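You operate a simulated robot arm through the tools that you are given. There is no shell and no other tool. Be economical: measure what you need, move in short steps, check, and stop when the job is done.

Carry out the task below with a simulated robot arm. There is one attempt and no reset: what you move stays moved.

TASK
Put one of the tape rolls from the top of the trestle table on the teal tile.
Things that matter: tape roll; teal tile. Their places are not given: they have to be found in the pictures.

It is judged by the outcome, as a careful person would: the job done as asked, and still so three seconds after it is handed in. It fails if anything else is knocked over, pushed out of place, dropped, spilled or broken.

THE ROBOT
A 7-joint arm with a two-finger parallel gripper, fixed in place. Base frame: the origin is at the foot of the arm, x ahead of it, y to its left, z up; the work surface is at about z = 750. Lengths are in mm, angles in rad, forces in N, time in s.
With the tool pointing down near the work surface it reaches from about 200 to 680 mm from the base axis. Its first joint turns from -1.152 to 1.152 rad. Payload 2.4 kg.
Tool frame: the origin (TCP) lies between the finger pads and is the grasp point; the fingertips stand 30 mm ahead of it; z points along the fingers, y is the line along which they close. The gripper opens to 94 mm. The fingers are 28 mm wide and 10 mm thick; the gripper's body (50 by 96 mm) begins 55 mm behind the TCP.
Orientation is told as [roll, pitch, yaw] about the base's x, y, z axes, in that order, counted from this pose: with the fingers straight down and closing along the base's y, the tool's x points along the base's -x, its y along +y and its z along -z.

THE INTERFACE
- The arm moves only by the tool apply_moves. Its argument "commands" is a list of rows, each an object (a shift or turn left out is 0, a gripper value left out holds the last) with "linear": the shift along the tool's x, y, z in units of 50 mm (1.0 is 50 mm), a list of three; "twist": the turn about the tool's z in units of 4 degrees (1.0 is 4 degrees); "jaw": the opening, from 0 (shut) to 1 (fully open). In form: [{"linear": [x, y, z], "twist": twist, "jaw": jaw}, ...]. A call has 1 to 20 rows; each row shifts and turns the commanded pose from where the row before left it, along the tool's axes as they then stand. A call with a number of a shift or a turn outside -1 to 1 is refused whole. A row lasts 0.2 s, in which the tool goes at most 50 mm and 0.15 rad; a call with a longer step from one row to the next is refused whole, and so is a gripper value outside its range. A pose out of reach is approached as far as the arm can. The call stops where the force on the tool passes 40 N (or 10 N more than at its start, if that is more) or the arm is blocked; 0.2 s more then pass. The fingers move at their own pace (about 153 mm/s each) and stop on an object; they squeeze with about 39 N. The grip force told is the motor's: it shows also when the fingers shut on nothing. Time passes only in rows, and 0.2 s behind the last, so rows that do not move let the fingers close. It gives the time, the measured TCP pose, the force on the tool (base axes), the opening and the grip force at its end, in the units of the frame above (readings bear some noise).
- Cameras (640 x 400 px; columns grow to the right, rows downward): "scene" is fixed at [10.2, 453.2, 1456.3]; the picture's right is [-0.94, -0.35, 0.00], its down [-0.16, 0.43, -0.89] and it looks along [0.31, -0.83, -0.46] (base axes); focal length 360 px, centre (320, 200). "wrist" rides on the gripper at [-37, 0, -58] in the tool frame; the picture's right is [0.00, -1.00, 0.00], its down [0.97, 0.00, -0.24] and it looks along [0.24, 0.00, 0.97] (tool axes); focal length 218 px, centre (320, 200).
- snapshot(camera): a new picture of that camera. No time passes.
- measure_at(camera, pixels): for up to 12 pixels [column, row] of the newest picture of that camera ("zoom" is the newest enlarged one), the place [x, y, z] in the base frame of the surface seen there, good to about 2 mm. No time passes.
- inspect(camera, box): a new picture of the part [left, top, right, bottom] of that camera's present view, enlarged. No time passes.
- sign_off(): hands the job in; it is judged then, once.

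Work in short steps. Measure before you move; look again where a grasp or a placing could have gone wrong, and mend it. You have 60 turns and 30 pictures in all, the two below and enlarged ones among them. Open the gripper and draw the arm clear of the work before you hand the job in, unless the task says otherwise; then end with one line.

The tools are called after "Emit:" as name(argument=value, ...) on one line, values as JSON. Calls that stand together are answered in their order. apply_moves: Moves the arm, as the interface text tells. Its arguments: {"type":"object","properties":{"commands":{"type":"array","items":{"type":"object","properties":{"linear":{"type":"array","items":{"type":"number"}},"twist":{"type":"number"},"jaw":{"type":"number"}}}}},"required":["commands"]} The other tools are called the same way: snapshot (camera) takes a picture; measure_at (camera, pixels) gives the place of the surface under pixels of a picture; inspect (camera, box) takes an enlarged picture of a part of a camera's view; sign_off () hands the job in.

At the start:

```text
time: 0.0
eef_pos: [293.6, -370.9, 1045.0]
orientation: [0.001, 0.0, 0.0]
wrist_force: [0.8, 0.8, 0.2]
gripper_width: 93.9
grasp_force: 0.0
```

scene: 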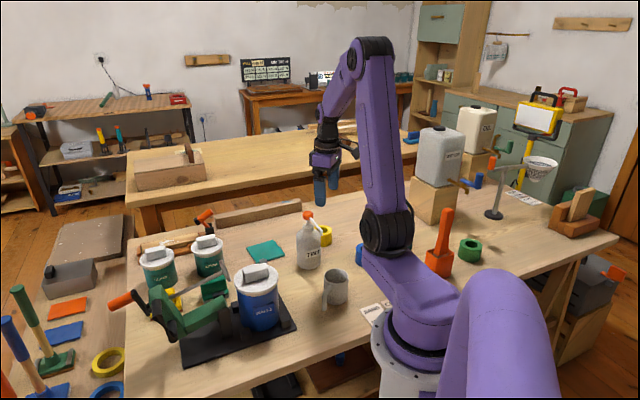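
wrist: 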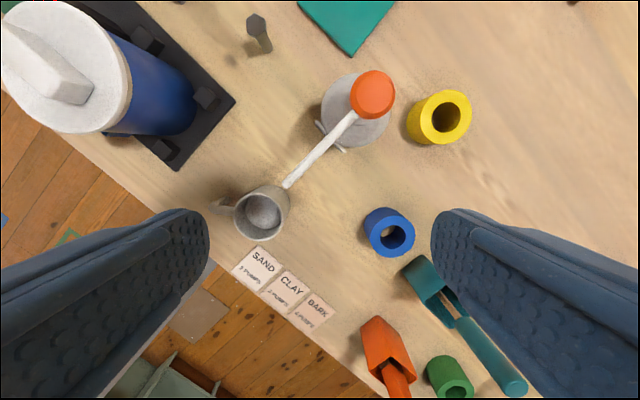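

The table shows yellow, blue and green rolls, and the teal tile is at scene (266,251), wrist (350,20). I'll measure these.

Emit:
measure_at(camera="wrist", pixels=[[445, 112], [430, 98], [462, 125], [421, 118], [470, 108], [350, 20], [350, 55], [310, 5], [390, 10], [372, 90], [390, 235], [540, 200]])

Emit:
measure_at(camera="scene", pixels=[[266, 251], [246, 246], [276, 240], [285, 255], [256, 263], [326, 228], [326, 240], [308, 216], [359, 254], [470, 243], [470, 258], [310, 262]])

Emit:
inspect(camera="scene", box=[220, 190, 380, 290])

```text
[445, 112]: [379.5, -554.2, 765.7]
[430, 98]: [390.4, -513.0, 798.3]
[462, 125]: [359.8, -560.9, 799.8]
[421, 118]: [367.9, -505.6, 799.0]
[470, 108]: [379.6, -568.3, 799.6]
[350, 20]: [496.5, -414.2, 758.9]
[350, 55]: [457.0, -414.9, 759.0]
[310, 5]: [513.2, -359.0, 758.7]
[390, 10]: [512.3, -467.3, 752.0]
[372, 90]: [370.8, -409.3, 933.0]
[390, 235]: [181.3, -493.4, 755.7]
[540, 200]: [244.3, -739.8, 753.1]
```

```text
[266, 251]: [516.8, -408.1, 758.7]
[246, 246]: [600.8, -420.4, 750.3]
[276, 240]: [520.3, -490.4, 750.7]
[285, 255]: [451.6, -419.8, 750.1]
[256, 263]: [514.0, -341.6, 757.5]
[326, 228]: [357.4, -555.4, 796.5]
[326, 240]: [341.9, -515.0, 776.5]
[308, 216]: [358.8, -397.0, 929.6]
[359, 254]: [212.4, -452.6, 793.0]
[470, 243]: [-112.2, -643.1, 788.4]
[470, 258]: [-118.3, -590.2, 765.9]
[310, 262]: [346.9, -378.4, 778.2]
```

```text
4.00 times, centred on (300, 240) of scene
```

zoom: 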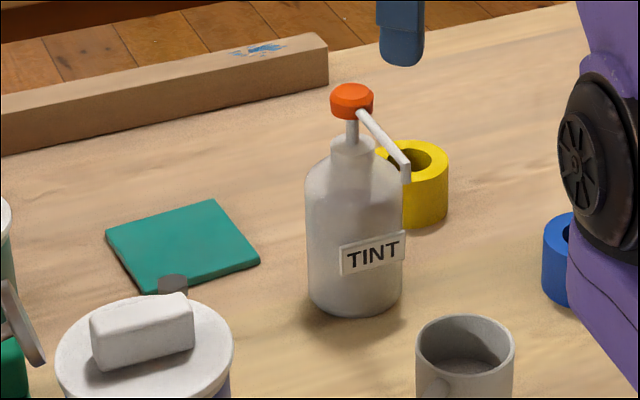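

Blue lies outside joint 1's range, at about −69°, so yellow is the choice. I'll measure its rim and the tile's corners.

Emit:
measure_at(camera="zoom", pixels=[[112, 234], [211, 203], [255, 259], [152, 288], [410, 144], [444, 160], [410, 176], [172, 282], [430, 215], [440, 195]])

Emit:
inspect(camera="wrist", box=[380, 70, 500, 145])

```text
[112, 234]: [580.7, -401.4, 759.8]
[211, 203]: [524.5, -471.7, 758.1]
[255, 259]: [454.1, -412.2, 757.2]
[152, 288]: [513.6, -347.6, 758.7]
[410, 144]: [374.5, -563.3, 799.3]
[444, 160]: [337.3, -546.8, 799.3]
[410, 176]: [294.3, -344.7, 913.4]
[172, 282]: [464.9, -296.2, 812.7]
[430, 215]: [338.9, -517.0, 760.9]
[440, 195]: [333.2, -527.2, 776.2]
```

```text
5.33 times, centred on (440, 108) of wrist
```

zoom: 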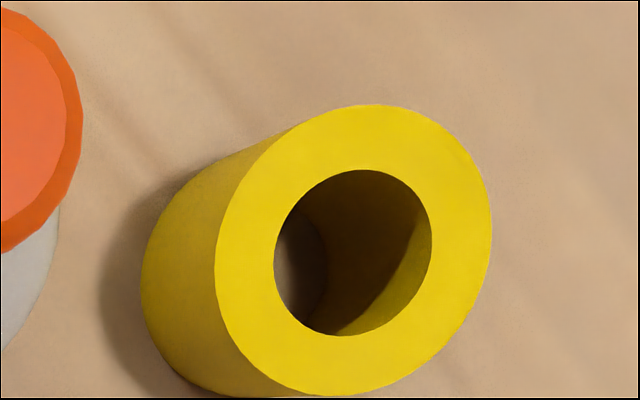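

Emit:
measure_at(camera="zoom", pixels=[[222, 262], [485, 240], [368, 110], [330, 390], [250, 180], [460, 330], [275, 250], [432, 250], [350, 170], [350, 335]])

```text
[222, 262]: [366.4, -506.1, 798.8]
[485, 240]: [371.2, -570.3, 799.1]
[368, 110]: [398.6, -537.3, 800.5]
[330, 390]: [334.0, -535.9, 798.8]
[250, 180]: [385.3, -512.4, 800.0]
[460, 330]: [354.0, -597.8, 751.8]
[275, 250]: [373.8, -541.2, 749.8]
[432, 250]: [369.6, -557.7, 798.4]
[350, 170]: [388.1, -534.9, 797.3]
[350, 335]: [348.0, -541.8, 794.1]
```

The yellow roll is centred at about (367,−538), 66 mm wide, with its top at z 800. The tile's centre is about (518,−408). I'll move above the roll at height.

Emit:
apply_moves(commands=[{"linear": [-0.294, -0.668, 0], "jaw": 1}, {"linear": [-0.294, -0.668, 0]}, {"linear": [-0.294, -0.668, 0]}, {"linear": [-0.294, -0.668, 0]}, {"linear": [-0.294, -0.67, 0]}, {"linear": [0, 0, 0.8]}, {"linear": [0, 0, 0.8]}, {"linear": [0, 0, 0.8]}])

Emit:
snapshot(camera="wrist")

```text
time: 1.8
eef_pos: [367.8, -537.3, 924.3]
orientation: [-0.001, -0.001, 0.0]
wrist_force: [-0.2, 0.5, 0.0]
gripper_width: 93.8
grasp_force: 0.2
```

```text
25 pictures are left
```

wrist: 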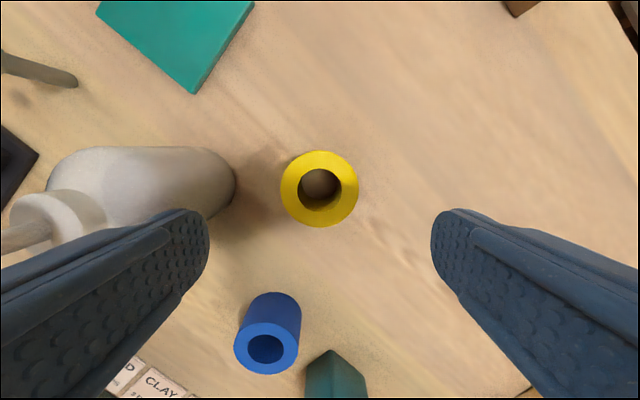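

The roll is centred between the fingers (column 320). I'll check the x centre and the bottle's clearance.

Emit:
measure_at(camera="wrist", pixels=[[320, 153], [320, 225], [283, 190], [356, 190], [232, 185], [200, 160], [70, 215], [30, 240]])

```text
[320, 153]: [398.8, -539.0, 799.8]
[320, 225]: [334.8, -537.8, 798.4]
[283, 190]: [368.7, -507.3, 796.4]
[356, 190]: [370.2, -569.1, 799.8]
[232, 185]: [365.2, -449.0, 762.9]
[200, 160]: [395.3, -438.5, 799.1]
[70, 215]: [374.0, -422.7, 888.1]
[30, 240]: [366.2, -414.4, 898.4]
```

Clearance to the bottle (y −449) is about 30 mm, so I descend in steps to z ≈ 786 and close.

Emit:
apply_moves(commands=[{"linear": [0, 0, 0.6]}, {"linear": [0, 0, 0.6]}, {"linear": [0, 0, 0.6]}, {"linear": [0, 0, 0.5]}, {"linear": [0, 0, 0.46]}, {}, {"jaw": 0.3}, {"jaw": 0.3}, {"jaw": 0.3}])

```text
time: 3.8
eef_pos: [367.2, -537.6, 787.5]
orientation: [0.0, -0.001, 0.0]
wrist_force: [0.5, 0.5, -0.9]
gripper_width: 67.9
grasp_force: 38.8
```

Gripped at 67.9 mm. I'll lift to z ≈ 990, above the bottle.

Emit:
apply_moves(commands=[{"linear": [0, 0, -0.3]}, {"linear": [0, 0, -0.6]}, {"linear": [0, 0, -0.8]}, {"linear": [0, 0, -0.8]}, {"linear": [0, 0, -0.8]}, {"linear": [0, 0, -0.75]}])

Emit:
snapshot(camera="scene")

```text
time: 5.2
eef_pos: [368.4, -538.5, 990.2]
orientation: [0.0, 0.002, 0.001]
wrist_force: [0.7, 0.4, -1.0]
gripper_width: 67.7
grasp_force: 39.1
```

```text
24 pictures are left
```

scene: 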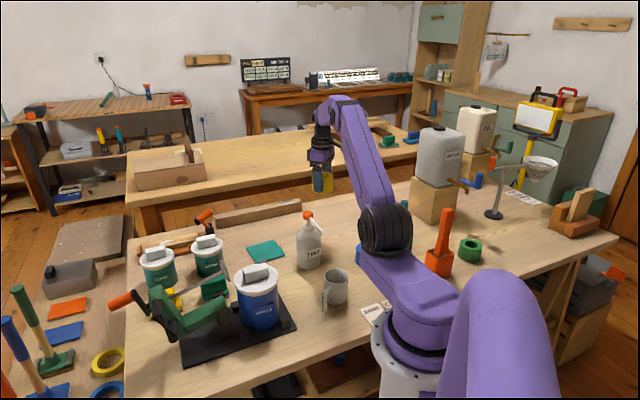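

The roll is held. Next I travel over the tile.

Emit:
apply_moves(commands=[{"linear": [-0.499, 0.435, 0]}, {"linear": [-0.499, 0.435, 0]}, {"linear": [-0.499, 0.435, 0]}, {"linear": [-0.499, 0.435, 0]}, {"linear": [-0.499, 0.435, 0]}, {"linear": [-0.499, 0.435, 0]}, {}])

Emit:
snapshot(camera="wrist")

```text
time: 6.8
eef_pos: [517.5, -407.3, 988.8]
orientation: [0.0, -0.001, 0.0]
wrist_force: [-0.1, 0.0, -1.3]
gripper_width: 67.9
grasp_force: 39.4
```

```text
23 pictures are left
```

wrist: 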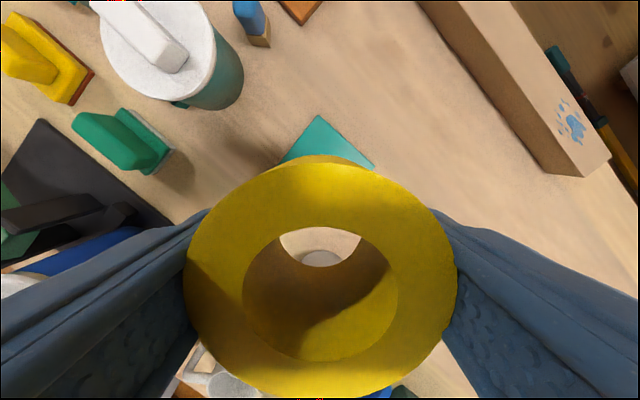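

I'll check the nearby obstacles (green brush, bucket, black base) and the tile corner before descending.

Emit:
measure_at(camera="wrist", pixels=[[320, 118], [372, 165], [285, 162], [168, 158], [150, 125], [235, 90], [165, 220], [110, 200], [100, 240], [570, 170]])

```text
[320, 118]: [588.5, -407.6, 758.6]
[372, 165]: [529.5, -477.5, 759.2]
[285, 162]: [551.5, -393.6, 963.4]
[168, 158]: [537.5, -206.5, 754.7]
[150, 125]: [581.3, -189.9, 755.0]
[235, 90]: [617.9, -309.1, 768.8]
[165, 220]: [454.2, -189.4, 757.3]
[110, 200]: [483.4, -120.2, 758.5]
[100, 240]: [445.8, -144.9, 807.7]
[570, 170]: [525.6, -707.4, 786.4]
```

All is clear. I descend to just over the tile.

Emit:
apply_moves(commands=[{"linear": [-0.04, -0.03, 0.7]}, {"linear": [0, 0, 0.7]}, {"linear": [0, 0, 0.7]}, {"linear": [0, 0, 0.7]}, {"linear": [0, 0, 0.5]}, {"linear": [0, 0, 0.3]}, {}])

Emit:
inspect(camera="scene", box=[190, 180, 350, 280])

```text
time: 8.4
eef_pos: [519.9, -408.8, 809.9]
orientation: [0.0, 0.001, 0.0]
wrist_force: [0.1, -0.1, -1.6]
gripper_width: 67.8
grasp_force: 39.5
```

```text
4.00 times, centred on (270, 230) of scene
```

zoom: 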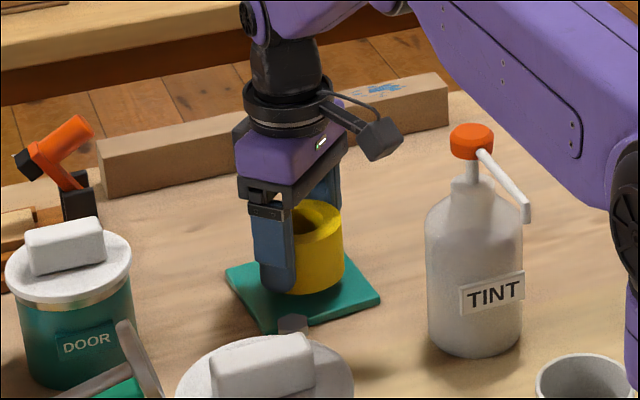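

It sits above the tile with about 13 mm left. I lower gently and watch the force.

Emit:
apply_moves(commands=[{"linear": [0, 0, 0.12]}, {"linear": [0, 0, 0.08]}, {"linear": [0, 0, 0.04]}, {}])

```text
time: 9.4
eef_pos: [518.7, -408.7, 798.0]
orientation: [0.001, 0.001, 0.0]
wrist_force: [-0.5, -0.8, -0.1]
gripper_width: 67.6
grasp_force: 39.2
```

Emit:
apply_moves(commands=[{"linear": [0, 0, 0.02]}, {"linear": [0, 0, 0.02]}, {}])

```text
time: 10.2
eef_pos: [520.6, -409.2, 795.3]
orientation: [-0.001, -0.001, -0.001]
wrist_force: [-0.4, -0.1, -0.8]
gripper_width: 68.1
grasp_force: 39.8
```

No contact force yet, so I take a little more.

Emit:
apply_moves(commands=[{"linear": [0, 0, 0.02]}, {}])

```text
time: 10.8
eef_pos: [519.5, -409.5, 795.2]
orientation: [0.0, 0.0, 0.0]
wrist_force: [-2.9, 2.4, 11.8]
gripper_width: 68.1
grasp_force: 39.0
```

Contact: 12 N upward. I open the jaw and withdraw straight up.

Emit:
apply_moves(commands=[{"linear": [0, 0, -0.01]}, {"jaw": 1}, {"jaw": 1}, {"jaw": 1}, {"linear": [0, 0, -0.3]}, {"linear": [0, 0, -0.6]}, {"linear": [0, 0, -0.8]}, {"linear": [0, 0, -0.8]}, {"linear": [0, 0, -0.8]}, {"linear": [0, 0, -0.6]}, {}])

Emit:
snapshot(camera="wrist")

Emit:
snapshot(camera="scene")

```text
time: 13.2
eef_pos: [519.1, -408.4, 990.6]
orientation: [0.001, 0.0, 0.0]
wrist_force: [-0.2, -0.3, 0.1]
gripper_width: 94.0
grasp_force: 0.0
```

```text
21 pictures are left
```

wrist: 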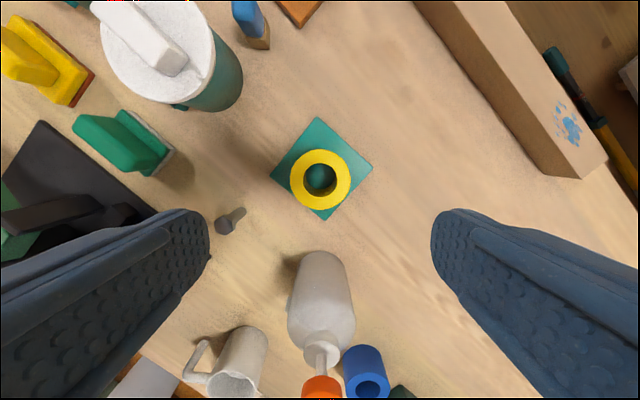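

```text
20 pictures are left
```

scene: 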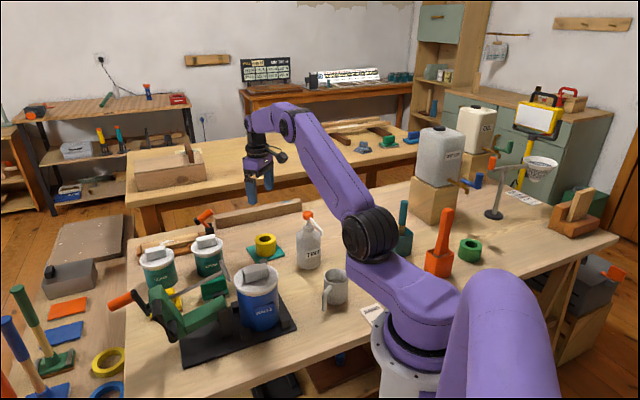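

The roll stands upright on the tile, nothing else has moved, and the arm is clear above with the gripper open.

Emit:
sign_off()

```text
The job is handed in.
```

The yellow tape roll is on the teal tile, and the job is handed in.
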